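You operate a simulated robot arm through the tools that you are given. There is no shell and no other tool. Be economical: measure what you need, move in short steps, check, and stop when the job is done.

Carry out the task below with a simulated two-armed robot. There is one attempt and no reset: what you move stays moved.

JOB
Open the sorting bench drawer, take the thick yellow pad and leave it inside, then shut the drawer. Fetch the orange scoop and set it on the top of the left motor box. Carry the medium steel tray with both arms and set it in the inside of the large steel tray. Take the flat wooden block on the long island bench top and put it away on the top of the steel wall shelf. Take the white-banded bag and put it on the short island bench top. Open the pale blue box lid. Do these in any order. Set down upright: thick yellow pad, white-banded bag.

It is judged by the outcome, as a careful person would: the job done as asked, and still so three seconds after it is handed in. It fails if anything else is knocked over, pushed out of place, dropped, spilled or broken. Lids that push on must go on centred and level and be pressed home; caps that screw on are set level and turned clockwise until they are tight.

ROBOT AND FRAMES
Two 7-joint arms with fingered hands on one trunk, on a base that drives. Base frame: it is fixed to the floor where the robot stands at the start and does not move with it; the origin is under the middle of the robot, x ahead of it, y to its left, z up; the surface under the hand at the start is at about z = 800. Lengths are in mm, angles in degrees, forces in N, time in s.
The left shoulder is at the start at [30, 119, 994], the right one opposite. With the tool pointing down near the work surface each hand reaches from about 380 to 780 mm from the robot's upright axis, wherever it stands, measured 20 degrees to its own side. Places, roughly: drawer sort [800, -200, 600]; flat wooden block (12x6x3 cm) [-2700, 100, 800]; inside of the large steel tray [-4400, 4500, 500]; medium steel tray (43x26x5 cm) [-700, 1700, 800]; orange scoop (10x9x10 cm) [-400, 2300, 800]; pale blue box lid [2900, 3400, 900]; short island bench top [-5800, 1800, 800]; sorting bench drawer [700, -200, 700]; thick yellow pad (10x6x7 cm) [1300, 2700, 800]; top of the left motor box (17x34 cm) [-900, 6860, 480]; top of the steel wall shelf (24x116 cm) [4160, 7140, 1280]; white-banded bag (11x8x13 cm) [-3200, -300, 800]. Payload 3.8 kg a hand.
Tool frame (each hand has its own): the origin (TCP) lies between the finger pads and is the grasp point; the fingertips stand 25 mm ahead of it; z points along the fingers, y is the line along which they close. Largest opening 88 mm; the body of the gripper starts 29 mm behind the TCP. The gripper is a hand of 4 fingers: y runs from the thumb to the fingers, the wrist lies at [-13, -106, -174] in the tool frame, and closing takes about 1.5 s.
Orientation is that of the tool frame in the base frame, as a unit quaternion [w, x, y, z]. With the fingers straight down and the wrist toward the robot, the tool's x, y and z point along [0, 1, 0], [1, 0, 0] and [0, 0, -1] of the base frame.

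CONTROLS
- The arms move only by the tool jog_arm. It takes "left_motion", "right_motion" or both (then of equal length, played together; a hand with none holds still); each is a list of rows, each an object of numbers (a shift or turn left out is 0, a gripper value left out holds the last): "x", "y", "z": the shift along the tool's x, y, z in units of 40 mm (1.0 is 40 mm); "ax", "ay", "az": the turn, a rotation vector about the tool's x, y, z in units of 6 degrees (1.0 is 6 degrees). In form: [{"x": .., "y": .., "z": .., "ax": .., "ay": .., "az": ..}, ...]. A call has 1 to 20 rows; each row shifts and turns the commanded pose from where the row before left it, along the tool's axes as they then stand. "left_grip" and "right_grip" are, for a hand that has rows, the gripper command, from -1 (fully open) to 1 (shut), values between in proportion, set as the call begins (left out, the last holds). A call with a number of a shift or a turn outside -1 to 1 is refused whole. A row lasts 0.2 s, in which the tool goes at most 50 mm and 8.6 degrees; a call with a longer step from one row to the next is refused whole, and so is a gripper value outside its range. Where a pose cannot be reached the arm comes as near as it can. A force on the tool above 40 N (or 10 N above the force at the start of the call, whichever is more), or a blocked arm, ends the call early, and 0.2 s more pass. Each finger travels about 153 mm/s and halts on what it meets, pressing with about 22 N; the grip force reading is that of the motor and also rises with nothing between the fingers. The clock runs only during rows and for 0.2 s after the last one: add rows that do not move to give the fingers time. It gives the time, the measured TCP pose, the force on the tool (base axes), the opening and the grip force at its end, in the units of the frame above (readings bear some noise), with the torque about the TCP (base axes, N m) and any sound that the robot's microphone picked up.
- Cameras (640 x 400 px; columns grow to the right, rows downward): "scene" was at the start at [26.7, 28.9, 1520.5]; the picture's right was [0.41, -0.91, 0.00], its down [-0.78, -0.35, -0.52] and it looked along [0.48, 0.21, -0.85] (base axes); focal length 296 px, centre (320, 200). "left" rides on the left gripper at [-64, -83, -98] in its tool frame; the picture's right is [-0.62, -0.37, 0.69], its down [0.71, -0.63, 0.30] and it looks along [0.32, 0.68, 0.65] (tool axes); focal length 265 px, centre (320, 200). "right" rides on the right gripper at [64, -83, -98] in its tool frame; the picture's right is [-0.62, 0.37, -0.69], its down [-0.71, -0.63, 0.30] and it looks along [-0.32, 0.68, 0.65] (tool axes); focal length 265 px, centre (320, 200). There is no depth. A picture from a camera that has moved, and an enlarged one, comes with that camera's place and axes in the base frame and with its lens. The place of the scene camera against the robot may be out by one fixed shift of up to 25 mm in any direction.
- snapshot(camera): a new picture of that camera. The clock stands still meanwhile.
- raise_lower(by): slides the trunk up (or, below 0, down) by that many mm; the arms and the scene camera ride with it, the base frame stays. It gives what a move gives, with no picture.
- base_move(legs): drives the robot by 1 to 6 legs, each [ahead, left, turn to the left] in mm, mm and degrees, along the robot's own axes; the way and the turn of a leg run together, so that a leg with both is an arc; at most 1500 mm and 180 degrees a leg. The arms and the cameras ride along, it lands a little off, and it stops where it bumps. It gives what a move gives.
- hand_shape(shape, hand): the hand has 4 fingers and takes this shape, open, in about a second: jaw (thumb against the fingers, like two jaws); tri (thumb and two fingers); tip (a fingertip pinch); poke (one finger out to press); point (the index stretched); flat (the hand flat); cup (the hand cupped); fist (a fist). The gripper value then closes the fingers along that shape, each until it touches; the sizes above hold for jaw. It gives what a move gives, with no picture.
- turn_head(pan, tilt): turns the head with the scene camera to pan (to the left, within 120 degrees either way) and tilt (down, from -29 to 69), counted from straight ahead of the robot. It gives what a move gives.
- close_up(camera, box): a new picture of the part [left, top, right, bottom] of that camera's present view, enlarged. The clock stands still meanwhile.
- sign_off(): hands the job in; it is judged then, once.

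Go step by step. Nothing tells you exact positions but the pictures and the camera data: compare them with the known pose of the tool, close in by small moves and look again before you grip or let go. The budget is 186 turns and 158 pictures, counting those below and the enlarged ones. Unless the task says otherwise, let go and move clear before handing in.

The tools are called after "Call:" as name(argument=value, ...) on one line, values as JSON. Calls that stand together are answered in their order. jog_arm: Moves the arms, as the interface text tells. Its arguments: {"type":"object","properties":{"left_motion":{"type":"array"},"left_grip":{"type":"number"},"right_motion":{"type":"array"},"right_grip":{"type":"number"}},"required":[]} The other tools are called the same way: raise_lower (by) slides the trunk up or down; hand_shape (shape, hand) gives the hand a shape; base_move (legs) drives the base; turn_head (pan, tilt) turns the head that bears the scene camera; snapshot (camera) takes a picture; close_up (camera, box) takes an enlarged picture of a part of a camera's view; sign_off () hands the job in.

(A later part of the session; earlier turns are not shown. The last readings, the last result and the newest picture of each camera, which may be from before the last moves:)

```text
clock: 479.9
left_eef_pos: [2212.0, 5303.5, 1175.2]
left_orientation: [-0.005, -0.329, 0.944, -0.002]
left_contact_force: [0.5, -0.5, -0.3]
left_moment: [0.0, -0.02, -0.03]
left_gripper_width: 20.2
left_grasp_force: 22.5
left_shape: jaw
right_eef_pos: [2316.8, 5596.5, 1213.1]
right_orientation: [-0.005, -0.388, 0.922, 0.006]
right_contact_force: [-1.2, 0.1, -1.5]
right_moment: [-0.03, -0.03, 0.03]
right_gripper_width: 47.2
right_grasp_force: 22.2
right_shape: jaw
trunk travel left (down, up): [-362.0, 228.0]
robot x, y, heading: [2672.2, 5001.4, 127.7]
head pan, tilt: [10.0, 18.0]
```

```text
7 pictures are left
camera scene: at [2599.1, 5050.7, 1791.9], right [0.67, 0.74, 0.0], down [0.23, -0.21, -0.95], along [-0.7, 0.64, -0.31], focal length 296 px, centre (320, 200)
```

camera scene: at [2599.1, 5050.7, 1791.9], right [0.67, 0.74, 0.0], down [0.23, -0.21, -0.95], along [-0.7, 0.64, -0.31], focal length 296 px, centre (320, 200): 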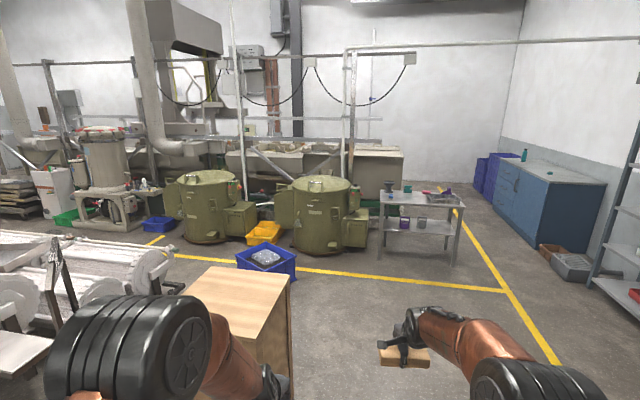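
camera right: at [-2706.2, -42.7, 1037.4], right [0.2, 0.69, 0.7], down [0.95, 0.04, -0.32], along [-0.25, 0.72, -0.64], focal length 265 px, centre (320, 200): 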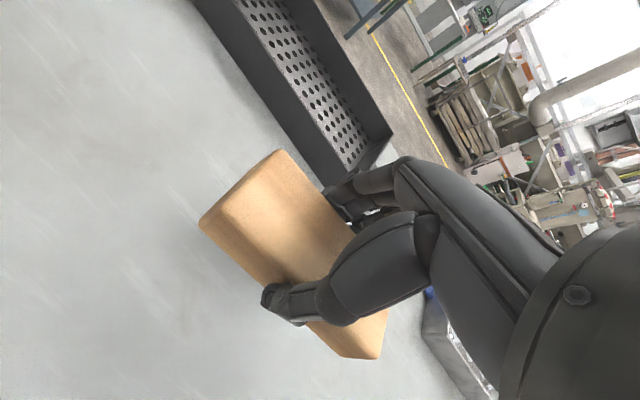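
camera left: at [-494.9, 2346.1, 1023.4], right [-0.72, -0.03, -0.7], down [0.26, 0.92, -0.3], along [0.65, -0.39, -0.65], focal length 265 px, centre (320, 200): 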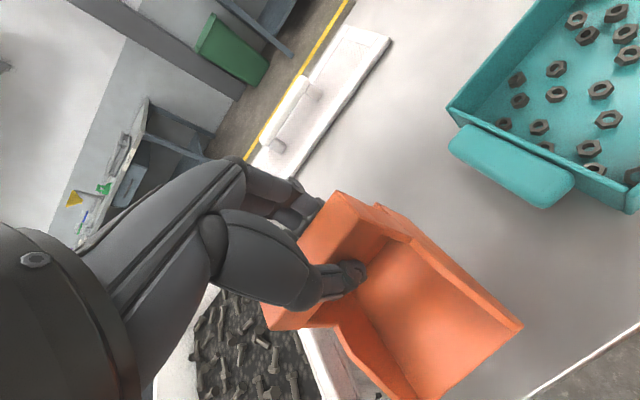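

The target is the olive motor box on the right of the left tank, beside a blue bin. I'll go round behind the drum machines in measured legs.

Call:
base_move(legs=[[915, -46, 0], [915, -46, 0], [341, 842, 0], [156, 544, 0], [211, 460, 0]])

Call:
turn_head(pan=0, tilt=45)

Call:
snapshot(camera="scene")

```text
clock: 494.6
left_eef_pos: [267.9, 6533.5, 1175.1]
left_orientation: [-0.004, -0.279, 0.96, 0.0]
left_contact_force: [-0.8, -0.3, -0.4]
left_moment: [0.04, 0.0, -0.02]
left_gripper_width: 20.2
left_grasp_force: 22.4
left_shape: jaw
right_eef_pos: [404.1, 6814.0, 1214.0]
right_orientation: [-0.005, -0.339, 0.941, 0.007]
right_contact_force: [-0.6, -0.6, -0.9]
right_moment: [0.0, 0.01, -0.02]
right_gripper_width: 47.4
right_grasp_force: 21.9
right_shape: jaw
trunk travel left (down, up): [-362.0, 228.0]
robot x, y, heading: [695.1, 6187.8, 121.7]
head pan, tilt: [10.0, 18.0]
stopped in leg 4: the robot was blocked; the commanded pose is now the measured one
```

```text
clock: 495.5
left_eef_pos: [268.0, 6534.8, 1174.4]
left_orientation: [-0.005, -0.278, 0.961, -0.001]
left_contact_force: [-1.2, 0.8, -1.4]
left_moment: [-0.03, 0.02, 0.0]
left_gripper_width: 19.8
left_grasp_force: 22.2
left_shape: jaw
right_eef_pos: [403.0, 6814.5, 1212.2]
right_orientation: [-0.005, -0.338, 0.941, 0.006]
right_contact_force: [-0.6, -0.1, -0.8]
right_moment: [0.01, 0.01, 0.0]
right_gripper_width: 47.2
right_grasp_force: 21.8
right_shape: jaw
trunk travel left (down, up): [-362.0, 228.0]
robot x, y, heading: [693.7, 6184.9, 122.0]
head pan, tilt: [0.0, 45.0]
```

```text
6 pictures are left
camera scene: at [645.4, 6241.1, 1750.1], right [0.85, 0.53, 0.0], down [0.37, -0.6, -0.71], along [-0.37, 0.6, -0.71], focal length 296 px, centre (320, 200)
```

scene: 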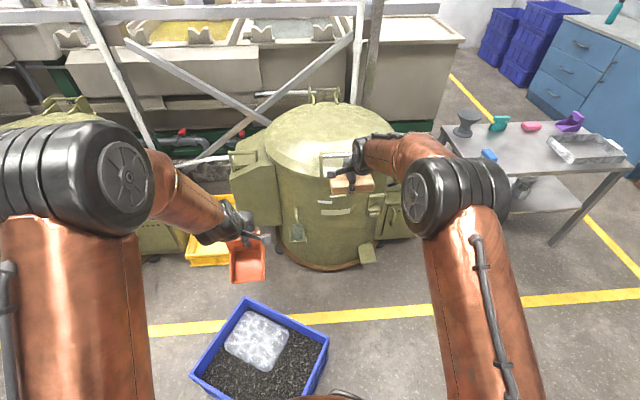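

The blue bin stopped the base, so its clearance radius is larger than I took it to be. I'll back off and take a wider path.

Call:
base_move(legs=[[-64, 0, 0], [0, 0, 3], [0, 313, 0], [400, 620, 0], [0, 80, 0], [540, 0, 0]])

```text
clock: 501.1
left_eef_pos: [-477.8, 6263.1, 1175.4]
left_orientation: [-0.003, -0.362, 0.932, -0.003]
left_contact_force: [-0.4, 0.8, -0.1]
left_moment: [-0.02, -0.02, -0.03]
left_gripper_width: 19.9
left_grasp_force: 22.0
left_shape: jaw
right_eef_pos: [-395.4, 6562.0, 1210.3]
right_orientation: [-0.004, -0.421, 0.907, 0.005]
right_contact_force: [0.0, 0.8, -0.7]
right_moment: [-0.04, 0.01, 0.03]
right_gripper_width: 47.2
right_grasp_force: 21.2
right_shape: jaw
trunk travel left (down, up): [-362.0, 228.0]
robot x, y, heading: [6.3, 5991.4, 132.0]
head pan, tilt: [0.0, 45.0]
stopped in leg 4: the robot was blocked; the commanded pose is now the measured one
```

Call:
turn_head(pan=55, tilt=50)

Call:
snapshot(camera="scene")

```text
clock: 502.4
left_eef_pos: [-472.7, 6257.3, 1177.4]
left_orientation: [-0.004, -0.363, 0.932, -0.001]
left_contact_force: [0.3, -0.4, -1.1]
left_moment: [0.04, -0.04, -0.01]
left_gripper_width: 19.9
left_grasp_force: 21.8
left_shape: jaw
right_eef_pos: [-392.7, 6557.6, 1215.7]
right_orientation: [-0.007, -0.421, 0.907, 0.008]
right_contact_force: [-0.5, -0.2, -1.3]
right_moment: [-0.01, 0.02, -0.03]
right_gripper_width: 47.3
right_grasp_force: 22.1
right_shape: jaw
trunk travel left (down, up): [-362.0, 228.0]
robot x, y, heading: [4.5, 5991.7, 131.9]
head pan, tilt: [55.0, 50.0]
```

```text
5 pictures are left
camera scene: at [-73.1, 5968.3, 1743.2], right [-0.12, 0.99, 0.0], down [0.76, 0.09, -0.64], along [-0.64, -0.08, -0.77], focal length 296 px, centre (320, 200)
```

scene: 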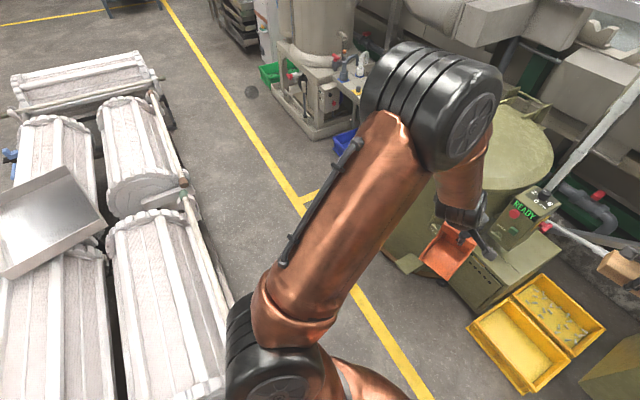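

This gap is too narrow, but the aisle between the drums and the tanks is open from the left. I'll raise the load and go the long way round.

Call:
raise_lower(by=140)

Call:
base_move(legs=[[-340, -327, 0], [-144, -435, 0], [-316, -775, 0], [-834, 102, 0], [-834, 102, 0]])

```text
clock: 504.0
left_eef_pos: [-473.2, 6259.5, 1317.3]
left_orientation: [-0.004, -0.362, 0.932, -0.001]
left_contact_force: [-0.3, 0.0, -1.4]
left_moment: [0.0, -0.01, -0.02]
left_gripper_width: 20.1
left_grasp_force: 22.0
left_shape: jaw
right_eef_pos: [-391.6, 6558.9, 1355.2]
right_orientation: [-0.007, -0.421, 0.907, 0.007]
right_contact_force: [0.4, 0.1, 0.0]
right_moment: [0.0, -0.04, -0.01]
right_gripper_width: 47.3
right_grasp_force: 21.0
right_shape: jaw
trunk travel left (down, up): [-502.0, 88.0]
robot x, y, heading: [2.0, 5992.5, 132.2]
head pan, tilt: [55.0, 50.0]
```

```text
clock: 521.2
left_eef_pos: [2145.0, 5309.3, 1316.1]
left_orientation: [-0.005, -0.367, 0.93, -0.001]
left_contact_force: [0.3, -0.8, -0.8]
left_moment: [0.05, 0.0, -0.02]
left_gripper_width: 19.9
left_grasp_force: 21.6
left_shape: jaw
right_eef_pos: [2223.9, 5611.7, 1355.4]
right_orientation: [-0.006, -0.425, 0.905, 0.007]
right_contact_force: [-0.6, -0.2, -0.6]
right_moment: [-0.01, 0.0, -0.01]
right_gripper_width: 47.3
right_grasp_force: 22.4
right_shape: jaw
trunk travel left (down, up): [-502.0, 88.0]
robot x, y, heading: [2627.1, 5048.6, 132.7]
head pan, tilt: [55.0, 50.0]
```

From here the wall shelf is close, so I'll place the block first: turn to face the end wall and drive between the back bench and the trolley.

Call:
base_move(legs=[[0, 0, -97.7], [900, 40, 0], [700, 60, 0]])

Call:
turn_head(pan=5, tilt=28)

Call:
snapshot(camera="scene")

```text
clock: 533.1
left_eef_pos: [4129.6, 6394.6, 1318.7]
left_orientation: [-0.003, 0.462, 0.887, 0.002]
left_contact_force: [-0.2, 0.3, -0.5]
left_moment: [-0.01, 0.01, -0.01]
left_gripper_width: 19.4
left_grasp_force: 21.6
left_shape: jaw
right_eef_pos: [4415.1, 6274.3, 1355.1]
right_orientation: [0.002, 0.404, 0.915, 0.009]
right_contact_force: [-0.2, -1.0, -0.1]
right_moment: [0.01, 0.0, -0.01]
right_gripper_width: 47.0
right_grasp_force: 22.3
right_shape: jaw
trunk travel left (down, up): [-502.0, 88.0]
robot x, y, heading: [3805.9, 5954.8, 34.4]
head pan, tilt: [55.0, 50.0]
stopped in leg 3: the robot was blocked; the commanded pose is now the measured one
```

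```text
clock: 534.3
left_eef_pos: [4131.4, 6395.8, 1317.1]
left_orientation: [-0.002, 0.463, 0.887, 0.002]
left_contact_force: [-0.3, -0.7, -0.8]
left_moment: [-0.02, -0.01, 0.0]
left_gripper_width: 19.8
left_grasp_force: 21.9
left_shape: jaw
right_eef_pos: [4416.7, 6274.2, 1355.2]
right_orientation: [0.002, 0.405, 0.914, 0.009]
right_contact_force: [0.1, 0.1, -0.2]
right_moment: [0.02, -0.01, 0.03]
right_gripper_width: 46.9
right_grasp_force: 22.4
right_shape: jaw
trunk travel left (down, up): [-502.0, 88.0]
robot x, y, heading: [3801.9, 5955.4, 34.5]
head pan, tilt: [5.0, 28.0]
```

```text
4 pictures are left
camera scene: at [3841.1, 6002.8, 1915.9], right [0.64, -0.77, 0.0], down [-0.36, -0.3, -0.88], along [0.68, 0.56, -0.47], focal length 296 px, centre (320, 200)
```

scene: 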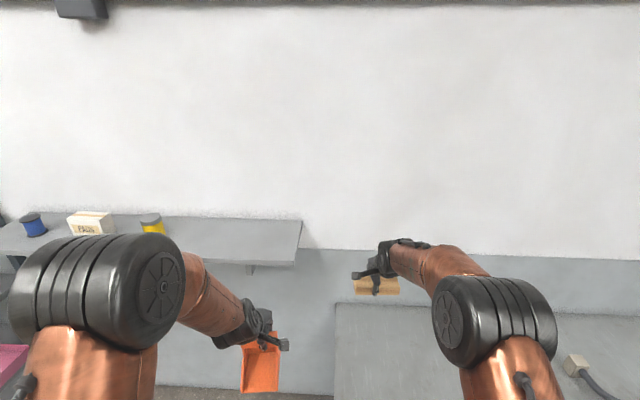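

The base bumped, probably on the back bench; the shelf's near right corner is about (4369, 6534). I'll sidestep left a little and edge forward.

Call:
base_move(legs=[[-20, 0, 0], [0, 130, 0], [150, 0, 0]])

```text
clock: 535.9
left_eef_pos: [4054.1, 6472.2, 1316.9]
left_orientation: [-0.001, 0.465, 0.886, 0.003]
left_contact_force: [0.8, 0.2, -0.4]
left_moment: [-0.01, -0.03, -0.01]
left_gripper_width: 20.2
left_grasp_force: 22.1
left_shape: jaw
right_eef_pos: [4338.8, 6351.0, 1355.6]
right_orientation: [0.003, 0.406, 0.914, 0.007]
right_contact_force: [-0.4, 0.3, -0.5]
right_moment: [-0.03, -0.06, 0.03]
right_gripper_width: 46.7
right_grasp_force: 22.0
right_shape: jaw
trunk travel left (down, up): [-502.0, 88.0]
robot x, y, heading: [3728.1, 6029.5, 34.4]
head pan, tilt: [5.0, 28.0]
stopped in leg 2: the robot was blocked; the commanded pose is now the measured one
```

Call:
base_move(legs=[[0, -15, 0], [250, 0, 0]])

```text
clock: 537.4
left_eef_pos: [4098.3, 6490.2, 1322.6]
left_orientation: [-0.005, 0.463, 0.886, 0.007]
left_contact_force: [0.6, -1.7, -0.4]
left_moment: [0.03, 0.02, 0.0]
left_gripper_width: 19.9
left_grasp_force: 21.8
left_shape: jaw
right_eef_pos: [4384.9, 6368.2, 1359.0]
right_orientation: [0.0, 0.405, 0.914, 0.014]
right_contact_force: [0.4, -1.7, -0.8]
right_moment: [0.04, 0.01, 0.03]
right_gripper_width: 46.7
right_grasp_force: 22.1
right_shape: jaw
trunk travel left (down, up): [-502.0, 88.0]
robot x, y, heading: [3770.4, 6064.1, 34.7]
head pan, tilt: [5.0, 28.0]
stopped in leg 2: the robot was blocked; the commanded pose is now the measured one
```

Front access is blocked. The shelf can be reached from beyond the trolley, so I'll tuck the left hand and scoop in and drive round the trolley's far side.

Call:
jog_arm(left_motion=[{"y": -0.75}, {"y": -0.75}, {"y": -0.75}, {"y": -0.75}, {}])

Call:
base_move(legs=[[-740, -30, 0], [-740, -30, 0], [0, 1220, 0], [775, 0, 0], [700, 0, 0]])

```text
clock: 538.6
left_eef_pos: [3998.0, 6434.5, 1317.5]
left_orientation: [-0.004, 0.461, 0.887, 0.004]
left_contact_force: [-0.2, -0.1, -0.2]
left_moment: [0.01, 0.0, -0.01]
left_gripper_width: 19.8
left_grasp_force: 22.0
left_shape: jaw
right_eef_pos: [4385.8, 6383.4, 1355.8]
right_orientation: [0.002, 0.404, 0.915, 0.01]
right_contact_force: [-0.1, 0.0, -1.2]
right_moment: [-0.04, 0.07, -0.02]
right_gripper_width: 47.0
right_grasp_force: 21.6
right_shape: jaw
trunk travel left (down, up): [-502.0, 88.0]
robot x, y, heading: [3773.2, 6064.7, 34.7]
head pan, tilt: [5.0, 28.0]
```

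```text
clock: 559.1
left_eef_pos: [3372.5, 7380.1, 1317.3]
left_orientation: [-0.003, 0.475, 0.88, 0.003]
left_contact_force: [-0.1, -0.4, -0.9]
left_moment: [0.0, 0.0, 0.0]
left_gripper_width: 19.9
left_grasp_force: 21.9
left_shape: jaw
right_eef_pos: [3758.9, 7319.8, 1357.0]
right_orientation: [0.003, 0.417, 0.909, 0.011]
right_contact_force: [-0.5, 0.4, -0.9]
right_moment: [0.02, -0.01, 0.0]
right_gripper_width: 46.4
right_grasp_force: 22.1
right_shape: jaw
trunk travel left (down, up): [-502.0, 88.0]
robot x, y, heading: [3139.8, 7018.5, 32.6]
head pan, tilt: [5.0, 28.0]
```

Call:
turn_head(pan=-25, tilt=35)

Call:
snapshot(camera="scene")

```text
clock: 560.1
left_eef_pos: [3372.8, 7379.6, 1318.2]
left_orientation: [-0.002, 0.475, 0.88, 0.004]
left_contact_force: [0.2, 0.5, -0.7]
left_moment: [0.01, -0.01, -0.01]
left_gripper_width: 19.9
left_grasp_force: 21.8
left_shape: jaw
right_eef_pos: [3758.7, 7319.5, 1357.8]
right_orientation: [0.003, 0.418, 0.908, 0.01]
right_contact_force: [0.1, -0.4, -1.0]
right_moment: [0.01, 0.01, 0.0]
right_gripper_width: 46.8
right_grasp_force: 21.9
right_shape: jaw
trunk travel left (down, up): [-502.0, 88.0]
robot x, y, heading: [3137.8, 7020.3, 32.9]
head pan, tilt: [-25.0, 35.0]
```

```text
3 pictures are left
camera scene: at [3192.0, 7020.6, 1904.9], right [0.14, -0.99, 0.0], down [-0.57, -0.08, -0.82], along [0.81, 0.11, -0.57], focal length 296 px, centre (320, 200)
```

scene: 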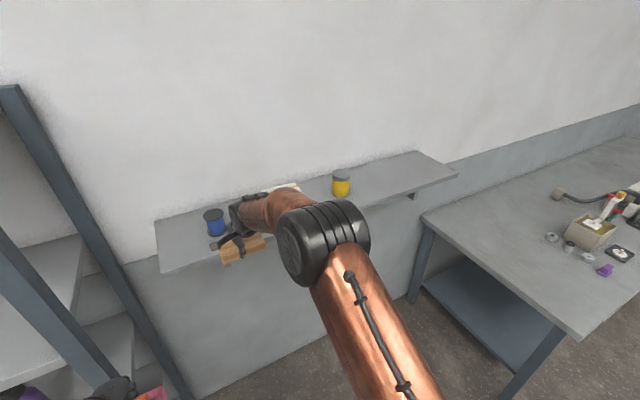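

The shelf is clear between the yellow can and its right end. I'll tuck the left hand further, raise, and drive into position facing that spot.

Call:
jog_arm(left_motion=[{"y": -0.6}, {"y": -0.6}, {"y": -0.6}, {"y": -0.5}, {}])

Call:
raise_lower(by=80)

Call:
base_move(legs=[[350, 0, 0], [0, -370, 0], [0, 0, -16]])

```text
clock: 561.3
left_eef_pos: [3365.2, 7373.4, 1316.7]
left_orientation: [-0.002, 0.475, 0.88, 0.003]
left_contact_force: [0.1, 0.5, -0.7]
left_moment: [-0.05, -0.03, 0.0]
left_gripper_width: 19.6
left_grasp_force: 21.5
left_shape: jaw
left hand out of reach, approached as far as the arm can: row 1, 2, 3, 4
right_eef_pos: [3757.8, 7319.1, 1357.5]
right_orientation: [0.003, 0.418, 0.908, 0.01]
right_contact_force: [-0.8, 0.0, -1.0]
right_moment: [-0.01, 0.02, -0.02]
right_gripper_width: 46.8
right_grasp_force: 21.9
right_shape: jaw
trunk travel left (down, up): [-502.0, 88.0]
robot x, y, heading: [3136.6, 7019.7, 33.0]
head pan, tilt: [-25.0, 35.0]
```

```text
clock: 562.4
left_eef_pos: [3363.7, 7373.4, 1396.4]
left_orientation: [-0.002, 0.474, 0.88, 0.003]
left_contact_force: [-1.2, 0.3, -0.3]
left_moment: [-0.04, -0.01, -0.01]
left_gripper_width: 19.9
left_grasp_force: 21.9
left_shape: jaw
right_eef_pos: [3758.6, 7319.4, 1437.9]
right_orientation: [0.002, 0.418, 0.908, 0.01]
right_contact_force: [-0.2, -0.6, -0.2]
right_moment: [0.04, 0.03, 0.0]
right_gripper_width: 46.7
right_grasp_force: 22.2
right_shape: jaw
trunk travel left (down, up): [-582.0, 8.0]
robot x, y, heading: [3135.5, 7016.5, 32.8]
head pan, tilt: [-25.0, 35.0]
```

```text
clock: 564.5
left_eef_pos: [3622.8, 7540.1, 1398.0]
left_orientation: [-0.002, 0.476, 0.88, 0.004]
left_contact_force: [0.3, 0.5, -0.1]
left_moment: [0.03, 0.0, -0.01]
left_gripper_width: 20.1
left_grasp_force: 22.2
left_shape: jaw
right_eef_pos: [4012.3, 7482.0, 1435.0]
right_orientation: [-0.001, 0.419, 0.908, 0.001]
right_contact_force: [-4.9, -3.1, -2.5]
right_moment: [-0.02, 0.08, 0.0]
right_gripper_width: 45.2
right_grasp_force: 22.0
right_shape: jaw
trunk travel left (down, up): [-582.0, 8.0]
robot x, y, heading: [3395.8, 7185.6, 32.8]
head pan, tilt: [-25.0, 35.0]
stopped in leg 1: the force on the tool passed its limit at 63 N (the readings are from after the stop); the commanded pose is now the measured one
```

The block's hand touched the wall. I'll retract and lift the right hand, then slide the base sideways to the free part of the shelf.

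Call:
jog_arm(right_motion=[{"y": -0.75}, {"y": -0.75, "z": -0.4}, {"y": -0.75, "z": -0.4}, {"y": -0.75}, {"y": -0.75}, {"y": -0.75}, {}])

Call:
base_move(legs=[[40, 0, 2], [0, -330, 0], [0, -330, 0]])

```text
clock: 566.1
left_eef_pos: [3624.8, 7541.6, 1397.0]
left_orientation: [-0.002, 0.475, 0.88, 0.003]
left_contact_force: [-0.3, 0.1, -0.6]
left_moment: [-0.02, -0.01, 0.01]
left_gripper_width: 20.1
left_grasp_force: 21.9
left_shape: jaw
right_eef_pos: [3878.0, 7364.4, 1464.8]
right_orientation: [-0.001, 0.418, 0.909, 0.003]
right_contact_force: [0.1, 0.4, -0.8]
right_moment: [0.01, -0.02, 0.0]
right_gripper_width: 46.0
right_grasp_force: 21.7
right_shape: jaw
trunk travel left (down, up): [-582.0, 8.0]
robot x, y, heading: [3397.7, 7186.0, 32.8]
head pan, tilt: [-25.0, 35.0]
```

```text
clock: 570.5
left_eef_pos: [4016.4, 7035.7, 1395.8]
left_orientation: [-0.001, 0.461, 0.887, 0.003]
left_contact_force: [-0.6, -0.2, -0.8]
left_moment: [-0.04, -0.04, -0.02]
left_gripper_width: 20.0
left_grasp_force: 21.4
left_shape: jaw
right_eef_pos: [4276.2, 6867.8, 1466.6]
right_orientation: [0.0, 0.403, 0.915, 0.002]
right_contact_force: [-1.2, -0.2, -1.8]
right_moment: [-0.03, -0.03, 0.03]
right_gripper_width: 46.0
right_grasp_force: 21.7
right_shape: jaw
trunk travel left (down, up): [-582.0, 8.0]
robot x, y, heading: [3800.5, 6671.2, 34.8]
head pan, tilt: [-25.0, 35.0]
```

The right hand is above the clear shelf spot. I'll lower the block with the arm only, so the scoop stays clear of the shelf.

Call:
jog_arm(right_motion=[{"z": 0.5}, {"z": 0.5}, {"z": 0.5}, {"z": 0.5}, {"z": 0.5}, {"z": 0.5}, {}])

Call:
jog_arm(right_motion=[{"z": 0.2}, {"z": 0.2}, {}])

Call:
close_up(camera="scene", box=[160, 100, 480, 380])

```text
clock: 572.1
left_eef_pos: [4016.9, 7032.4, 1398.7]
left_orientation: [-0.002, 0.46, 0.888, 0.003]
left_contact_force: [0.1, 0.2, -0.7]
left_moment: [0.03, 0.0, 0.01]
left_gripper_width: 20.1
left_grasp_force: 22.6
left_shape: jaw
right_eef_pos: [4279.3, 6867.0, 1344.8]
right_orientation: [0.0, 0.402, 0.916, 0.004]
right_contact_force: [0.1, -0.9, -0.8]
right_moment: [0.01, 0.01, 0.0]
right_gripper_width: 46.2
right_grasp_force: 21.9
right_shape: jaw
trunk travel left (down, up): [-582.0, 8.0]
robot x, y, heading: [3800.3, 6672.5, 34.6]
head pan, tilt: [-25.0, 35.0]
```

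```text
clock: 572.9
left_eef_pos: [4017.2, 7033.2, 1396.7]
left_orientation: [-0.002, 0.461, 0.887, 0.004]
left_contact_force: [-0.1, 0.3, -1.1]
left_moment: [-0.02, 0.01, -0.01]
left_gripper_width: 19.8
left_grasp_force: 21.7
left_shape: jaw
right_eef_pos: [4278.5, 6866.5, 1331.0]
right_orientation: [0.0, 0.402, 0.916, 0.003]
right_contact_force: [-1.0, 0.3, 0.1]
right_moment: [0.01, 0.0, 0.03]
right_gripper_width: 46.4
right_grasp_force: 22.2
right_shape: jaw
trunk travel left (down, up): [-582.0, 8.0]
robot x, y, heading: [3802.3, 6669.7, 34.6]
head pan, tilt: [-25.0, 35.0]
```

```text
1.43 times, centred on (320, 240) of scene
camera zoom: at [3856.6, 6674.7, 1984.9], right [0.17, -0.99, 0.0], down [-0.57, -0.1, -0.82], along [0.81, 0.14, -0.57], focal length 423 px, centre (320, 143)
```

zoom: 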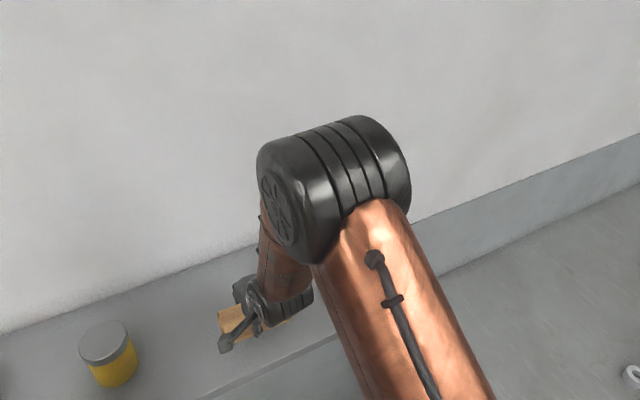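

Call:
jog_arm(right_motion=[{"z": 0.15}, {"z": 0.15}, {}])

Call:
jog_arm(right_motion=[{"z": 0.12}, {"z": 0.12}, {}])

```text
clock: 573.7
left_eef_pos: [4017.2, 7033.0, 1396.5]
left_orientation: [-0.002, 0.461, 0.887, 0.003]
left_contact_force: [0.4, 0.7, -1.2]
left_moment: [0.02, -0.02, -0.01]
left_gripper_width: 19.9
left_grasp_force: 21.6
left_shape: jaw
right_eef_pos: [4278.8, 6867.7, 1317.8]
right_orientation: [-0.001, 0.403, 0.915, 0.003]
right_contact_force: [0.2, -0.2, -1.2]
right_moment: [0.01, -0.04, 0.0]
right_gripper_width: 46.2
right_grasp_force: 21.6
right_shape: jaw
trunk travel left (down, up): [-582.0, 8.0]
robot x, y, heading: [3803.0, 6674.3, 34.5]
head pan, tilt: [-25.0, 35.0]
```

```text
clock: 574.5
left_eef_pos: [4016.6, 7033.2, 1397.6]
left_orientation: [-0.002, 0.461, 0.887, 0.003]
left_contact_force: [0.2, 0.2, 0.1]
left_moment: [0.01, 0.0, 0.04]
left_gripper_width: 19.9
left_grasp_force: 22.0
left_shape: jaw
right_eef_pos: [4276.8, 6867.0, 1308.7]
right_orientation: [0.0, 0.403, 0.915, 0.004]
right_contact_force: [0.9, -0.9, -0.9]
right_moment: [0.02, 0.0, -0.01]
right_gripper_width: 46.1
right_grasp_force: 22.4
right_shape: jaw
trunk travel left (down, up): [-582.0, 8.0]
robot x, y, heading: [3800.3, 6671.5, 34.7]
head pan, tilt: [-25.0, 35.0]
```

Call:
jog_arm(right_motion=[{"z": 0.1}, {"z": 0.1}, {}])

Call:
jog_arm(right_motion=[{"z": 0.1}, {}])

```text
clock: 575.3
left_eef_pos: [4017.2, 7032.3, 1396.8]
left_orientation: [-0.002, 0.461, 0.887, 0.003]
left_contact_force: [0.2, -0.4, -0.9]
left_moment: [-0.02, -0.03, -0.01]
left_gripper_width: 19.9
left_grasp_force: 21.8
left_shape: jaw
right_eef_pos: [4277.4, 6867.1, 1300.7]
right_orientation: [0.0, 0.403, 0.915, 0.004]
right_contact_force: [-1.5, 0.0, 2.1]
right_moment: [0.0, -0.09, 0.03]
right_gripper_width: 46.4
right_grasp_force: 21.9
right_shape: jaw
trunk travel left (down, up): [-582.0, 8.0]
robot x, y, heading: [3800.6, 6667.5, 34.6]
head pan, tilt: [-25.0, 35.0]
```

```text
clock: 575.9
left_eef_pos: [4015.6, 7032.9, 1397.7]
left_orientation: [-0.002, 0.461, 0.887, 0.004]
left_contact_force: [-0.4, -0.2, -0.1]
left_moment: [-0.03, -0.02, -0.05]
left_gripper_width: 19.7
left_grasp_force: 22.5
left_shape: jaw
right_eef_pos: [4277.4, 6866.4, 1299.1]
right_orientation: [0.001, 0.402, 0.916, 0.006]
right_contact_force: [-1.2, -1.3, 20.4]
right_moment: [-0.03, -0.07, 0.02]
right_gripper_width: 46.4
right_grasp_force: 21.9
right_shape: jaw
trunk travel left (down, up): [-582.0, 8.0]
robot x, y, heading: [3803.6, 6667.8, 34.8]
head pan, tilt: [-25.0, 35.0]
```

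Contact: the block is on the shelf. I'll release and lift away.

Call:
jog_arm(right_motion=[{}, {}, {}, {}, {"z": -0.2}, {"z": -0.5}, {"z": -0.7}, {"z": -0.8}, {"z": -0.8}, {"z": -0.6}, {}], right_grip=-0.8)

Call:
snapshot(camera="right")

```text
clock: 578.3
left_eef_pos: [4017.5, 7033.0, 1397.4]
left_orientation: [-0.002, 0.461, 0.888, 0.002]
left_contact_force: [-0.3, 0.5, -1.7]
left_moment: [-0.02, 0.02, -0.02]
left_gripper_width: 20.2
left_grasp_force: 22.5
left_shape: jaw
right_eef_pos: [4278.5, 6865.9, 1440.6]
right_orientation: [-0.001, 0.403, 0.915, 0.003]
right_contact_force: [0.7, 0.2, 0.7]
right_moment: [0.05, -0.01, 0.04]
right_gripper_width: 79.0
right_grasp_force: 0.0
right_shape: jaw
trunk travel left (down, up): [-582.0, 8.0]
robot x, y, heading: [3801.1, 6669.2, 34.7]
head pan, tilt: [-25.0, 35.0]
```

```text
1 pictures are left
camera right: at [4172.9, 6858.0, 1538.3], right [0.69, -0.21, 0.69], down [0.02, -0.95, -0.31], along [0.72, 0.23, -0.65], focal length 265 px, centre (320, 200)
```

right: 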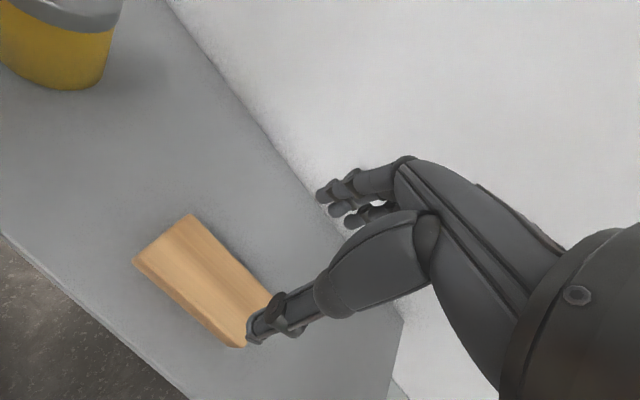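

The block lies flat on the shelf. Now I'll take the scoop round to the motor box by the left-hand route.

Call:
base_move(legs=[[0, 333, 0], [0, 332, 0], [-940, 0, 0], [-940, 0, 0], [0, -1290, 0]])

```text
clock: 597.2
left_eef_pos: [2832.6, 5460.0, 1396.2]
left_orientation: [-0.002, 0.469, 0.883, 0.004]
left_contact_force: [0.1, -0.2, -0.7]
left_moment: [0.0, 0.01, 0.03]
left_gripper_width: 19.6
left_grasp_force: 22.0
left_shape: jaw
right_eef_pos: [3091.5, 5286.6, 1440.0]
right_orientation: [-0.001, 0.411, 0.912, 0.003]
right_contact_force: [-0.1, -0.1, 0.3]
right_moment: [0.02, 0.01, -0.03]
right_gripper_width: 79.1
right_grasp_force: 0.0
right_shape: jaw
trunk travel left (down, up): [-582.0, 8.0]
robot x, y, heading: [2609.5, 5097.3, 33.7]
head pan, tilt: [-25.0, 35.0]
```

Call:
base_move(legs=[[0, 0, 1.3], [-1375, 0, 0], [-1375, 0, 0], [-1375, 0, 0], [-1375, 0, 0]])

```text
clock: 624.0
left_eef_pos: [-1786.4, 2423.1, 1396.5]
left_orientation: [-0.003, 0.46, 0.888, 0.003]
left_contact_force: [0.3, 0.0, 0.0]
left_moment: [-0.01, -0.03, -0.01]
left_gripper_width: 19.9
left_grasp_force: 21.9
left_shape: jaw
right_eef_pos: [-1524.3, 2256.3, 1440.6]
right_orientation: [-0.001, 0.402, 0.916, 0.003]
right_contact_force: [0.5, -0.7, 0.4]
right_moment: [0.01, 0.0, 0.01]
right_gripper_width: 78.9
right_grasp_force: 0.1
right_shape: jaw
trunk travel left (down, up): [-582.0, 8.0]
robot x, y, heading: [-2002.7, 2060.9, 34.6]
head pan, tilt: [-25.0, 35.0]
```

Call:
base_move(legs=[[-60, 1196, 0], [0, 1196, 0], [1170, 0, 0], [1170, 0, 0], [1170, 0, 0]])

```text
clock: 652.1
left_eef_pos: [-366.0, 6362.8, 1396.3]
left_orientation: [-0.002, 0.459, 0.889, 0.003]
left_contact_force: [0.2, 0.1, -1.1]
left_moment: [0.01, 0.01, 0.01]
left_gripper_width: 19.9
left_grasp_force: 21.8
left_shape: jaw
right_eef_pos: [-104.1, 6197.3, 1440.7]
right_orientation: [0.0, 0.4, 0.916, 0.004]
right_contact_force: [-1.2, -0.4, -0.5]
right_moment: [0.03, 0.0, 0.02]
right_gripper_width: 79.1
right_grasp_force: 0.0
right_shape: jaw
trunk travel left (down, up): [-582.0, 8.0]
robot x, y, heading: [-578.9, 5996.6, 35.2]
head pan, tilt: [-25.0, 35.0]
```

In the aisle. I'll turn to face the motor box, close in, lower partway and look.

Call:
base_move(legs=[[0, 0, 90], [200, -180, 0]])

Call:
raise_lower(by=-350)

Call:
turn_head(pan=-5, tilt=50)

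```text
clock: 657.9
left_eef_pos: [-910.0, 6479.0, 1397.3]
left_orientation: [-0.004, -0.305, 0.952, 0.001]
left_contact_force: [0.1, -0.6, -1.3]
left_moment: [0.02, 0.0, -0.02]
left_gripper_width: 19.5
left_grasp_force: 22.5
left_shape: jaw
right_eef_pos: [-744.9, 6740.2, 1440.5]
right_orientation: [-0.003, -0.365, 0.931, 0.002]
right_contact_force: [0.0, 0.1, -0.3]
right_moment: [-0.01, -0.04, 0.02]
right_gripper_width: 79.1
right_grasp_force: 0.0
right_shape: jaw
trunk travel left (down, up): [-582.0, 8.0]
robot x, y, heading: [-544.6, 6266.7, 125.1]
head pan, tilt: [-25.0, 35.0]
```

```text
clock: 661.3
left_eef_pos: [-910.4, 6481.1, 1045.6]
left_orientation: [-0.004, -0.305, 0.952, 0.001]
left_contact_force: [0.3, -0.3, -0.6]
left_moment: [-0.01, -0.01, 0.02]
left_gripper_width: 19.8
left_grasp_force: 21.9
left_shape: jaw
right_eef_pos: [-745.3, 6740.7, 1089.8]
right_orientation: [-0.002, -0.365, 0.931, 0.001]
right_contact_force: [-0.5, 0.7, -0.1]
right_moment: [0.01, 0.0, -0.01]
right_gripper_width: 79.1
right_grasp_force: 0.1
right_shape: jaw
trunk travel left (down, up): [-232.0, 358.0]
robot x, y, heading: [-547.4, 6271.2, 124.9]
head pan, tilt: [-25.0, 35.0]
```

```text
clock: 662.1
left_eef_pos: [-910.5, 6479.3, 1045.8]
left_orientation: [-0.004, -0.305, 0.952, 0.001]
left_contact_force: [0.3, 0.6, -2.0]
left_moment: [-0.02, 0.0, -0.02]
left_gripper_width: 19.9
left_grasp_force: 22.4
left_shape: jaw
right_eef_pos: [-745.1, 6742.1, 1090.6]
right_orientation: [-0.003, -0.366, 0.931, 0.002]
right_contact_force: [0.0, 0.1, -0.1]
right_moment: [0.0, 0.03, 0.01]
right_gripper_width: 79.1
right_grasp_force: 0.0
right_shape: jaw
trunk travel left (down, up): [-232.0, 358.0]
robot x, y, heading: [-545.9, 6268.5, 124.9]
head pan, tilt: [-5.0, 50.0]
```

Call:
jog_arm(right_motion=[{"x": -1}, {"x": -1}, {"x": -1}, {"x": -1}, {"x": -1}, {}])

Call:
snapshot(camera="scene")

```text
clock: 663.5
left_eef_pos: [-911.5, 6480.3, 1047.3]
left_orientation: [-0.004, -0.305, 0.952, 0.001]
left_contact_force: [-0.6, 0.1, -0.6]
left_moment: [-0.02, -0.01, -0.01]
left_gripper_width: 19.7
left_grasp_force: 22.0
left_shape: jaw
right_eef_pos: [-599.0, 6879.2, 1090.3]
right_orientation: [-0.003, -0.366, 0.931, 0.002]
right_contact_force: [0.1, 0.1, -0.2]
right_moment: [-0.01, 0.01, -0.01]
right_gripper_width: 79.0
right_grasp_force: 0.1
right_shape: jaw
trunk travel left (down, up): [-232.0, 358.0]
robot x, y, heading: [-546.7, 6267.3, 124.8]
head pan, tilt: [-5.0, 50.0]
```

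```text
0 pictures are left
camera scene: at [-590.5, 6317.9, 1613.2], right [0.87, 0.5, 0.0], down [0.38, -0.66, -0.64], along [-0.32, 0.56, -0.77], focal length 296 px, centre (320, 200)
```

scene: 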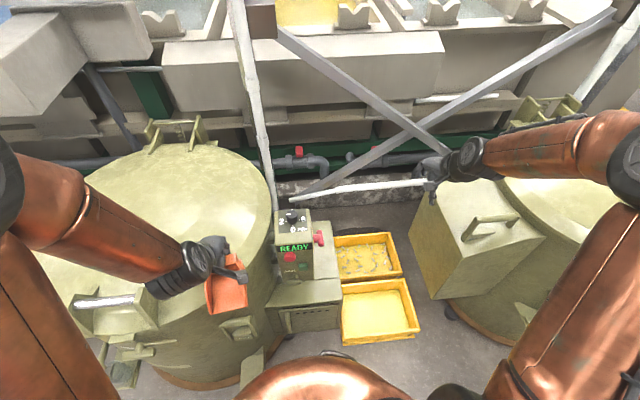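

The left motor box has a READY console at its back left, and its front right top is clear. I have no pictures left, so I'll place the scoop there by measured coordinates and contact force.

Call:
jog_arm(left_motion=[{}, {}, {}, {}, {}], right_motion=[{"z": -0.75, "y": -0.6}, {"z": -0.75, "y": -0.6}, {"z": -0.75, "y": -0.6}, {"z": -0.75, "y": -0.6}, {"y": -0.6}])

Call:
base_move(legs=[[100, -150, 0]])

```text
clock: 664.7
left_eef_pos: [-910.1, 6480.2, 1045.4]
left_orientation: [-0.003, -0.305, 0.952, 0.0]
left_contact_force: [-0.1, 0.0, -0.7]
left_moment: [0.02, 0.01, -0.03]
left_gripper_width: 19.6
left_grasp_force: 22.0
left_shape: jaw
right_eef_pos: [-516.3, 6789.5, 1208.1]
right_orientation: [-0.004, -0.366, 0.931, 0.001]
right_contact_force: [-0.9, 0.5, -0.5]
right_moment: [0.02, 0.01, 0.01]
right_gripper_width: 79.1
right_grasp_force: 0.0
right_shape: jaw
trunk travel left (down, up): [-232.0, 358.0]
robot x, y, heading: [-548.3, 6268.6, 125.0]
head pan, tilt: [-5.0, 50.0]
```

```text
clock: 666.2
left_eef_pos: [-844.0, 6649.6, 1046.9]
left_orientation: [-0.003, -0.306, 0.952, 0.001]
left_contact_force: [0.1, 0.1, -0.6]
left_moment: [-0.03, 0.0, -0.01]
left_gripper_width: 19.7
left_grasp_force: 22.7
left_shape: jaw
right_eef_pos: [-452.2, 6962.2, 1207.5]
right_orientation: [-0.003, -0.367, 0.93, 0.002]
right_contact_force: [0.0, 0.1, -0.5]
right_moment: [-0.01, 0.01, -0.01]
right_gripper_width: 79.1
right_grasp_force: 0.0
right_shape: jaw
trunk travel left (down, up): [-232.0, 358.0]
robot x, y, heading: [-481.1, 6435.0, 125.4]
head pan, tilt: [-5.0, 50.0]
```

Call:
jog_arm(left_motion=[{"x": -0.655, "y": 0.81}, {"x": -0.655, "y": 0.81}, {"x": -0.655, "y": 0.81}, {"x": -0.655, "y": 0.81}, {}])

Call:
raise_lower(by=-225)

```text
clock: 667.4
left_eef_pos: [-834.6, 6815.8, 1047.8]
left_orientation: [-0.002, -0.307, 0.952, 0.001]
left_contact_force: [0.1, -0.3, -0.8]
left_moment: [0.0, 0.0, 0.02]
left_gripper_width: 20.0
left_grasp_force: 21.9
left_shape: jaw
right_eef_pos: [-452.7, 6959.4, 1209.7]
right_orientation: [-0.003, -0.368, 0.93, 0.002]
right_contact_force: [0.2, 0.6, 1.2]
right_moment: [-0.02, 0.0, 0.01]
right_gripper_width: 78.9
right_grasp_force: 0.1
right_shape: jaw
trunk travel left (down, up): [-232.0, 358.0]
robot x, y, heading: [-479.6, 6439.4, 125.3]
head pan, tilt: [-5.0, 50.0]
```

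```text
clock: 669.1
left_eef_pos: [-829.1, 6824.3, 878.7]
left_orientation: [-0.004, -0.3, 0.954, 0.012]
left_contact_force: [7.2, 1.7, 12.8]
left_moment: [-0.13, 0.49, -0.04]
left_gripper_width: 15.4
left_grasp_force: 21.9
left_shape: jaw
right_eef_pos: [-450.9, 6960.0, 1032.4]
right_orientation: [-0.004, -0.368, 0.93, 0.001]
right_contact_force: [-0.7, -0.5, 0.4]
right_moment: [0.03, 0.04, -0.01]
right_gripper_width: 79.1
right_grasp_force: 0.1
right_shape: jaw
trunk travel left (down, up): [-57.0, 533.0]
robot x, y, heading: [-478.6, 6438.5, 125.6]
head pan, tilt: [-5.0, 50.0]
stopped: the force on the tool passed its limit at 50 N (the readings are from after the stop); the commanded pose is now the measured one
```

The scoop touched the console's edge. I'll lift, shift it right and slightly nearer, and lower again.

Call:
raise_lower(by=50)

Call:
jog_arm(left_motion=[{"x": -0.35, "y": -0.25, "ax": 0}, {"x": -0.35, "y": -0.25}, {}, {}])

Call:
raise_lower(by=-100)

```text
clock: 670.0
left_eef_pos: [-830.8, 6822.5, 929.8]
left_orientation: [-0.004, -0.302, 0.953, 0.01]
left_contact_force: [-0.4, -0.6, -0.6]
left_moment: [-0.01, -0.02, -0.01]
left_gripper_width: 15.3
left_grasp_force: 21.9
left_shape: jaw
right_eef_pos: [-452.2, 6961.0, 1082.7]
right_orientation: [-0.002, -0.367, 0.93, 0.002]
right_contact_force: [-0.4, -0.1, -0.4]
right_moment: [-0.04, 0.01, 0.02]
right_gripper_width: 79.0
right_grasp_force: 0.0
right_shape: jaw
trunk travel left (down, up): [-107.0, 483.0]
robot x, y, heading: [-483.0, 6438.7, 125.3]
head pan, tilt: [-5.0, 50.0]
```

```text
clock: 671.0
left_eef_pos: [-796.4, 6822.8, 927.0]
left_orientation: [-0.004, -0.301, 0.954, 0.01]
left_contact_force: [-0.3, -0.5, -0.4]
left_moment: [-0.02, 0.01, -0.02]
left_gripper_width: 15.2
left_grasp_force: 21.1
left_shape: jaw
right_eef_pos: [-451.5, 6960.3, 1083.7]
right_orientation: [-0.003, -0.368, 0.93, 0.002]
right_contact_force: [-0.6, -1.0, -0.3]
right_moment: [0.01, 0.0, 0.0]
right_gripper_width: 79.1
right_grasp_force: 0.0
right_shape: jaw
trunk travel left (down, up): [-107.0, 483.0]
robot x, y, heading: [-478.3, 6439.0, 125.5]
head pan, tilt: [-5.0, 50.0]
```

```text
clock: 672.4
left_eef_pos: [-795.5, 6822.0, 827.9]
left_orientation: [-0.003, -0.302, 0.953, 0.009]
left_contact_force: [0.7, -0.2, -0.3]
left_moment: [0.0, 0.0, 0.01]
left_gripper_width: 15.5
left_grasp_force: 22.2
left_shape: jaw
right_eef_pos: [-452.4, 6959.4, 984.0]
right_orientation: [-0.003, -0.367, 0.93, 0.002]
right_contact_force: [0.1, -0.1, 0.2]
right_moment: [0.04, -0.01, -0.02]
right_gripper_width: 79.1
right_grasp_force: 0.0
right_shape: jaw
trunk travel left (down, up): [-7.0, 583.0]
robot x, y, heading: [-481.8, 6439.8, 125.3]
head pan, tilt: [-5.0, 50.0]
```

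Call:
jog_arm(left_motion=[{"z": 0.6}, {"z": 0.6}, {"z": 0.6}, {"z": 0.6}, {"z": 0.6}, {"z": 0.6}, {"z": 0.6}, {"z": 0.4}, {}])

```text
clock: 672.9
left_eef_pos: [-789.6, 6834.9, 803.3]
left_orientation: [-0.004, -0.292, 0.956, 0.024]
left_contact_force: [8.4, 3.2, 11.5]
left_moment: [-0.2, 0.43, -0.07]
left_gripper_width: 15.6
left_grasp_force: 21.6
left_shape: jaw
right_eef_pos: [-449.7, 6959.8, 982.6]
right_orientation: [-0.003, -0.366, 0.931, 0.002]
right_contact_force: [0.0, 0.0, -0.3]
right_moment: [0.01, 0.0, 0.02]
right_gripper_width: 79.2
right_grasp_force: 0.1
right_shape: jaw
trunk travel left (down, up): [-7.0, 583.0]
robot x, y, heading: [-481.9, 6439.2, 125.2]
head pan, tilt: [-5.0, 50.0]
stopped in row 2 (left hand): the force on the tool passed its limit at 50 N (the readings are from after the stop); the commanded pose is now the measured one
```

Something on the console's right side is still in the way. I'll lift again, and bring the scoop forward onto the front ledge before lowering in steps.

Call:
jog_arm(left_motion=[{"z": -0.8}, {"z": -0.8}, {"z": -0.8}, {"x": 0.25, "y": -0.45}, {"x": 0.25, "y": -0.45}, {}])

Call:
jog_arm(left_motion=[{"z": 0.5}, {"z": 0.5}, {"z": 0.5}, {"z": 0.5}, {"z": 0.5}, {}])

```text
clock: 674.3
left_eef_pos: [-787.5, 6786.4, 894.4]
left_orientation: [-0.004, -0.294, 0.955, 0.021]
left_contact_force: [-0.2, -0.4, 0.2]
left_moment: [0.01, 0.0, -0.02]
left_gripper_width: 15.4
left_grasp_force: 22.3
left_shape: jaw
right_eef_pos: [-451.8, 6960.8, 983.6]
right_orientation: [-0.002, -0.368, 0.93, 0.002]
right_contact_force: [0.6, 0.4, -0.2]
right_moment: [0.01, 0.0, 0.0]
right_gripper_width: 79.2
right_grasp_force: 0.1
right_shape: jaw
trunk travel left (down, up): [-7.0, 583.0]
robot x, y, heading: [-478.6, 6432.5, 125.0]
head pan, tilt: [-5.0, 50.0]
```

```text
clock: 675.5
left_eef_pos: [-783.6, 6801.5, 809.5]
left_orientation: [-0.003, -0.287, 0.957, 0.036]
left_contact_force: [9.7, 1.0, 17.9]
left_moment: [-0.09, 0.56, -0.03]
left_gripper_width: 15.4
left_grasp_force: 22.2
left_shape: jaw
right_eef_pos: [-451.0, 6959.9, 984.1]
right_orientation: [-0.004, -0.366, 0.93, 0.002]
right_contact_force: [-0.5, 0.2, 0.0]
right_moment: [-0.02, 0.02, -0.01]
right_gripper_width: 79.1
right_grasp_force: 0.0
right_shape: jaw
trunk travel left (down, up): [-7.0, 583.0]
robot x, y, heading: [-480.4, 6439.1, 125.1]
head pan, tilt: [-5.0, 50.0]
stopped in row 5 (left hand): the force on the tool passed its limit at 52 N (the readings are from after the stop); the commanded pose is now the measured one
```

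The bar seems to catch an emergency-stop knob on the console's side. I'll lift clear and turn the scoop a quarter turn, so it can sit on the front of the box top with the hand clear of the console.

Call:
jog_arm(left_motion=[{"z": -0.8}, {"z": -0.8}, {"z": -0.8}, {"z": -0.8}, {"z": -0.8}, {"ax": 0.6}, {}])

Call:
base_move(legs=[[-60, -50, 0]])

Call:
jog_arm(left_motion=[{"az": -1}, {"az": -1}, {"az": -1}, {"az": -1}, {"az": -1}, {"az": -1}, {"az": -1}, {"az": -1}, {"az": -1}, {"az": -1}, {"az": -1}, {"az": -1}, {"az": -1}, {"az": -1}, {"az": -1}, {}])

```text
clock: 677.1
left_eef_pos: [-780.9, 6788.2, 968.0]
left_orientation: [0.006, -0.289, 0.957, 0.003]
left_contact_force: [0.2, 0.3, -0.5]
left_moment: [0.03, -0.03, -0.03]
left_gripper_width: 15.7
left_grasp_force: 21.3
left_shape: jaw
right_eef_pos: [-451.7, 6960.8, 982.7]
right_orientation: [-0.002, -0.366, 0.931, 0.002]
right_contact_force: [0.4, 0.0, -0.4]
right_moment: [0.04, 0.0, 0.0]
right_gripper_width: 79.1
right_grasp_force: 0.1
right_shape: jaw
trunk travel left (down, up): [-7.0, 583.0]
robot x, y, heading: [-479.5, 6436.3, 125.1]
head pan, tilt: [-5.0, 50.0]
```

```text
clock: 678.1
left_eef_pos: [-703.0, 6766.8, 967.6]
left_orientation: [0.005, -0.29, 0.957, 0.003]
left_contact_force: [1.1, -0.1, -0.4]
left_moment: [-0.02, 0.0, 0.0]
left_gripper_width: 15.4
left_grasp_force: 21.3
left_shape: jaw
right_eef_pos: [-375.0, 6939.8, 983.1]
right_orientation: [-0.003, -0.368, 0.93, 0.003]
right_contact_force: [1.0, -0.6, -0.5]
right_moment: [-0.01, 0.0, -0.02]
right_gripper_width: 79.3
right_grasp_force: 0.0
right_shape: jaw
trunk travel left (down, up): [-7.0, 583.0]
robot x, y, heading: [-402.4, 6413.1, 125.2]
head pan, tilt: [-5.0, 50.0]
```

```text
clock: 681.5
left_eef_pos: [-704.2, 6768.0, 966.8]
left_orientation: [-0.007, 0.883, -0.47, 0.002]
left_contact_force: [0.3, 0.7, -1.4]
left_moment: [-0.02, 0.0, 0.0]
left_gripper_width: 15.5
left_grasp_force: 22.1
left_shape: jaw
right_eef_pos: [-374.4, 6940.0, 983.3]
right_orientation: [-0.002, -0.367, 0.93, 0.002]
right_contact_force: [0.9, -0.4, 0.6]
right_moment: [-0.02, 0.01, 0.0]
right_gripper_width: 79.0
right_grasp_force: 0.0
right_shape: jaw
trunk travel left (down, up): [-7.0, 583.0]
robot x, y, heading: [-405.9, 6415.1, 125.1]
head pan, tilt: [-5.0, 50.0]
```

Call:
jog_arm(left_motion=[{"x": -0.14, "y": 0.73}, {"x": -0.14, "y": 0.73}, {"x": -0.14, "y": 0.73}, {"x": -0.13, "y": 0.71}, {"z": 0.7}, {"z": 0.7}, {"z": 0.7}, {"z": 0.7}, {"z": 0.6}, {"z": 0.6}, {"z": 0.6}, {"z": 0.6}, {"z": 0.6}, {"z": 0.6}, {"z": 0.6}, {"z": 0.6}, {}])

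```text
clock: 683.3
left_eef_pos: [-813.0, 6717.1, 878.9]
left_orientation: [-0.002, 0.883, -0.469, -0.001]
left_contact_force: [13.0, -12.2, 26.1]
left_moment: [-0.2, 0.13, 0.12]
left_gripper_width: 15.9
left_grasp_force: 22.4
left_shape: jaw
right_eef_pos: [-374.1, 6939.5, 984.3]
right_orientation: [-0.004, -0.368, 0.93, 0.002]
right_contact_force: [-0.6, 0.0, -0.1]
right_moment: [0.0, -0.01, 0.03]
right_gripper_width: 79.0
right_grasp_force: 0.0
right_shape: jaw
trunk travel left (down, up): [-7.0, 583.0]
robot x, y, heading: [-401.3, 6414.4, 125.3]
head pan, tilt: [-5.0, 50.0]
stopped in row 8 (left hand): the force on the tool passed its limit at 59 N (the readings are from after the stop); the commanded pose is now the measured one
```

The console is a few centimetres nearer and further right than I judged. I'll turn the scoop back, descend in front of the console to the right, then slide it forward low under the knob onto the clear strip.

Call:
jog_arm(left_motion=[{"z": -0.9}, {"z": -0.9}, {"az": 1}, {"az": 1}, {"az": 1}, {"az": 1}, {"az": 1}, {"az": 1}, {"az": 1}, {"az": 1}, {"az": 1}, {"az": 1}, {"az": 1}, {"az": 1}, {"az": 1}, {"az": 1}, {"az": 1}, {}])

```text
clock: 687.1
left_eef_pos: [-814.1, 6719.4, 948.1]
left_orientation: [0.002, -0.292, 0.956, 0.002]
left_contact_force: [-0.6, 0.6, 0.1]
left_moment: [0.01, -0.01, -0.01]
left_gripper_width: 15.7
left_grasp_force: 22.2
left_shape: jaw
right_eef_pos: [-374.1, 6939.4, 982.8]
right_orientation: [-0.004, -0.367, 0.93, 0.001]
right_contact_force: [0.3, 0.0, 1.0]
right_moment: [-0.02, -0.02, 0.04]
right_gripper_width: 79.2
right_grasp_force: 0.0
right_shape: jaw
trunk travel left (down, up): [-7.0, 583.0]
robot x, y, heading: [-402.5, 6415.0, 125.1]
head pan, tilt: [-5.0, 50.0]
```

Call:
jog_arm(left_motion=[{"x": -0.8, "y": -0.4}, {"x": -0.8, "y": -0.4}, {"z": 0.6}, {"z": 0.6}, {"z": 0.6}, {"z": 0.6}, {"z": 0.6}, {"z": 0.6}, {"z": 0.6}, {"z": 0.6}, {"z": 0.6}, {"z": 0.6}, {"z": 0.6}, {"z": 0.6}, {"z": 0.6}, {"z": 0.6}, {"z": 0.4}, {}])

```text
clock: 690.9
left_eef_pos: [-741.5, 6731.2, 595.3]
left_orientation: [0.003, -0.292, 0.956, 0.002]
left_contact_force: [-0.1, -0.1, -1.2]
left_moment: [0.0, 0.0, -0.02]
left_gripper_width: 15.7
left_grasp_force: 22.3
left_shape: jaw
right_eef_pos: [-374.6, 6939.4, 982.9]
right_orientation: [-0.004, -0.368, 0.93, 0.002]
right_contact_force: [-0.8, -0.3, 0.1]
right_moment: [0.04, 0.0, 0.0]
right_gripper_width: 79.5
right_grasp_force: 0.1
right_shape: jaw
trunk travel left (down, up): [-7.0, 583.0]
robot x, y, heading: [-404.9, 6417.4, 125.3]
head pan, tilt: [-5.0, 50.0]
```

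Down to low height freely. Now I'll slide forward over the box top.

Call:
jog_arm(left_motion=[{"y": 0.3}, {"y": 0.3}, {"y": 0.3}, {"y": 0.3}, {"y": 0.3}, {"y": 0.3}, {"y": 0.3}, {"y": 0.3}, {"y": 0.3}, {}])

```text
clock: 693.1
left_eef_pos: [-802.3, 6821.4, 597.2]
left_orientation: [0.003, -0.292, 0.956, 0.002]
left_contact_force: [-0.2, 0.0, -1.1]
left_moment: [0.03, -0.01, 0.0]
left_gripper_width: 15.8
left_grasp_force: 21.7
left_shape: jaw
right_eef_pos: [-375.1, 6940.6, 982.8]
right_orientation: [-0.003, -0.368, 0.93, 0.002]
right_contact_force: [0.0, 0.4, 0.8]
right_moment: [0.02, 0.0, 0.0]
right_gripper_width: 79.1
right_grasp_force: 0.0
right_shape: jaw
trunk travel left (down, up): [-7.0, 583.0]
robot x, y, heading: [-402.8, 6416.8, 125.2]
head pan, tilt: [-5.0, 50.0]
```

Call:
jog_arm(left_motion=[{"y": 0.3}, {"y": 0.3}, {"x": 0.2}, {"z": 0.2}, {"z": 0.2}, {"z": 0.15}, {}])

```text
clock: 694.7
left_eef_pos: [-824.4, 6836.4, 574.8]
left_orientation: [0.003, -0.293, 0.956, 0.001]
left_contact_force: [0.3, -0.1, -1.1]
left_moment: [0.01, 0.0, -0.01]
left_gripper_width: 15.7
left_grasp_force: 21.7
left_shape: jaw
right_eef_pos: [-375.4, 6939.2, 982.9]
right_orientation: [-0.003, -0.367, 0.93, 0.001]
right_contact_force: [0.2, -1.0, 0.1]
right_moment: [0.0, 0.02, -0.02]
right_gripper_width: 79.1
right_grasp_force: 0.0
right_shape: jaw
trunk travel left (down, up): [-7.0, 583.0]
robot x, y, heading: [-399.7, 6417.5, 125.4]
head pan, tilt: [-5.0, 50.0]
```

Call:
jog_arm(left_motion=[{"z": 0.12}, {"z": 0.12}, {"z": 0.12}, {}])

```text
clock: 695.7
left_eef_pos: [-823.5, 6835.9, 560.5]
left_orientation: [0.003, -0.292, 0.956, 0.002]
left_contact_force: [-0.4, 0.2, -0.2]
left_moment: [-0.01, 0.02, 0.0]
left_gripper_width: 15.6
left_grasp_force: 21.7
left_shape: jaw
right_eef_pos: [-375.1, 6939.7, 982.9]
right_orientation: [-0.003, -0.366, 0.93, 0.001]
right_contact_force: [0.2, 1.1, -0.3]
right_moment: [-0.03, 0.0, 0.0]
right_gripper_width: 79.2
right_grasp_force: 0.1
right_shape: jaw
trunk travel left (down, up): [-7.0, 583.0]
robot x, y, heading: [-407.1, 6416.3, 125.5]
head pan, tilt: [-5.0, 50.0]
```

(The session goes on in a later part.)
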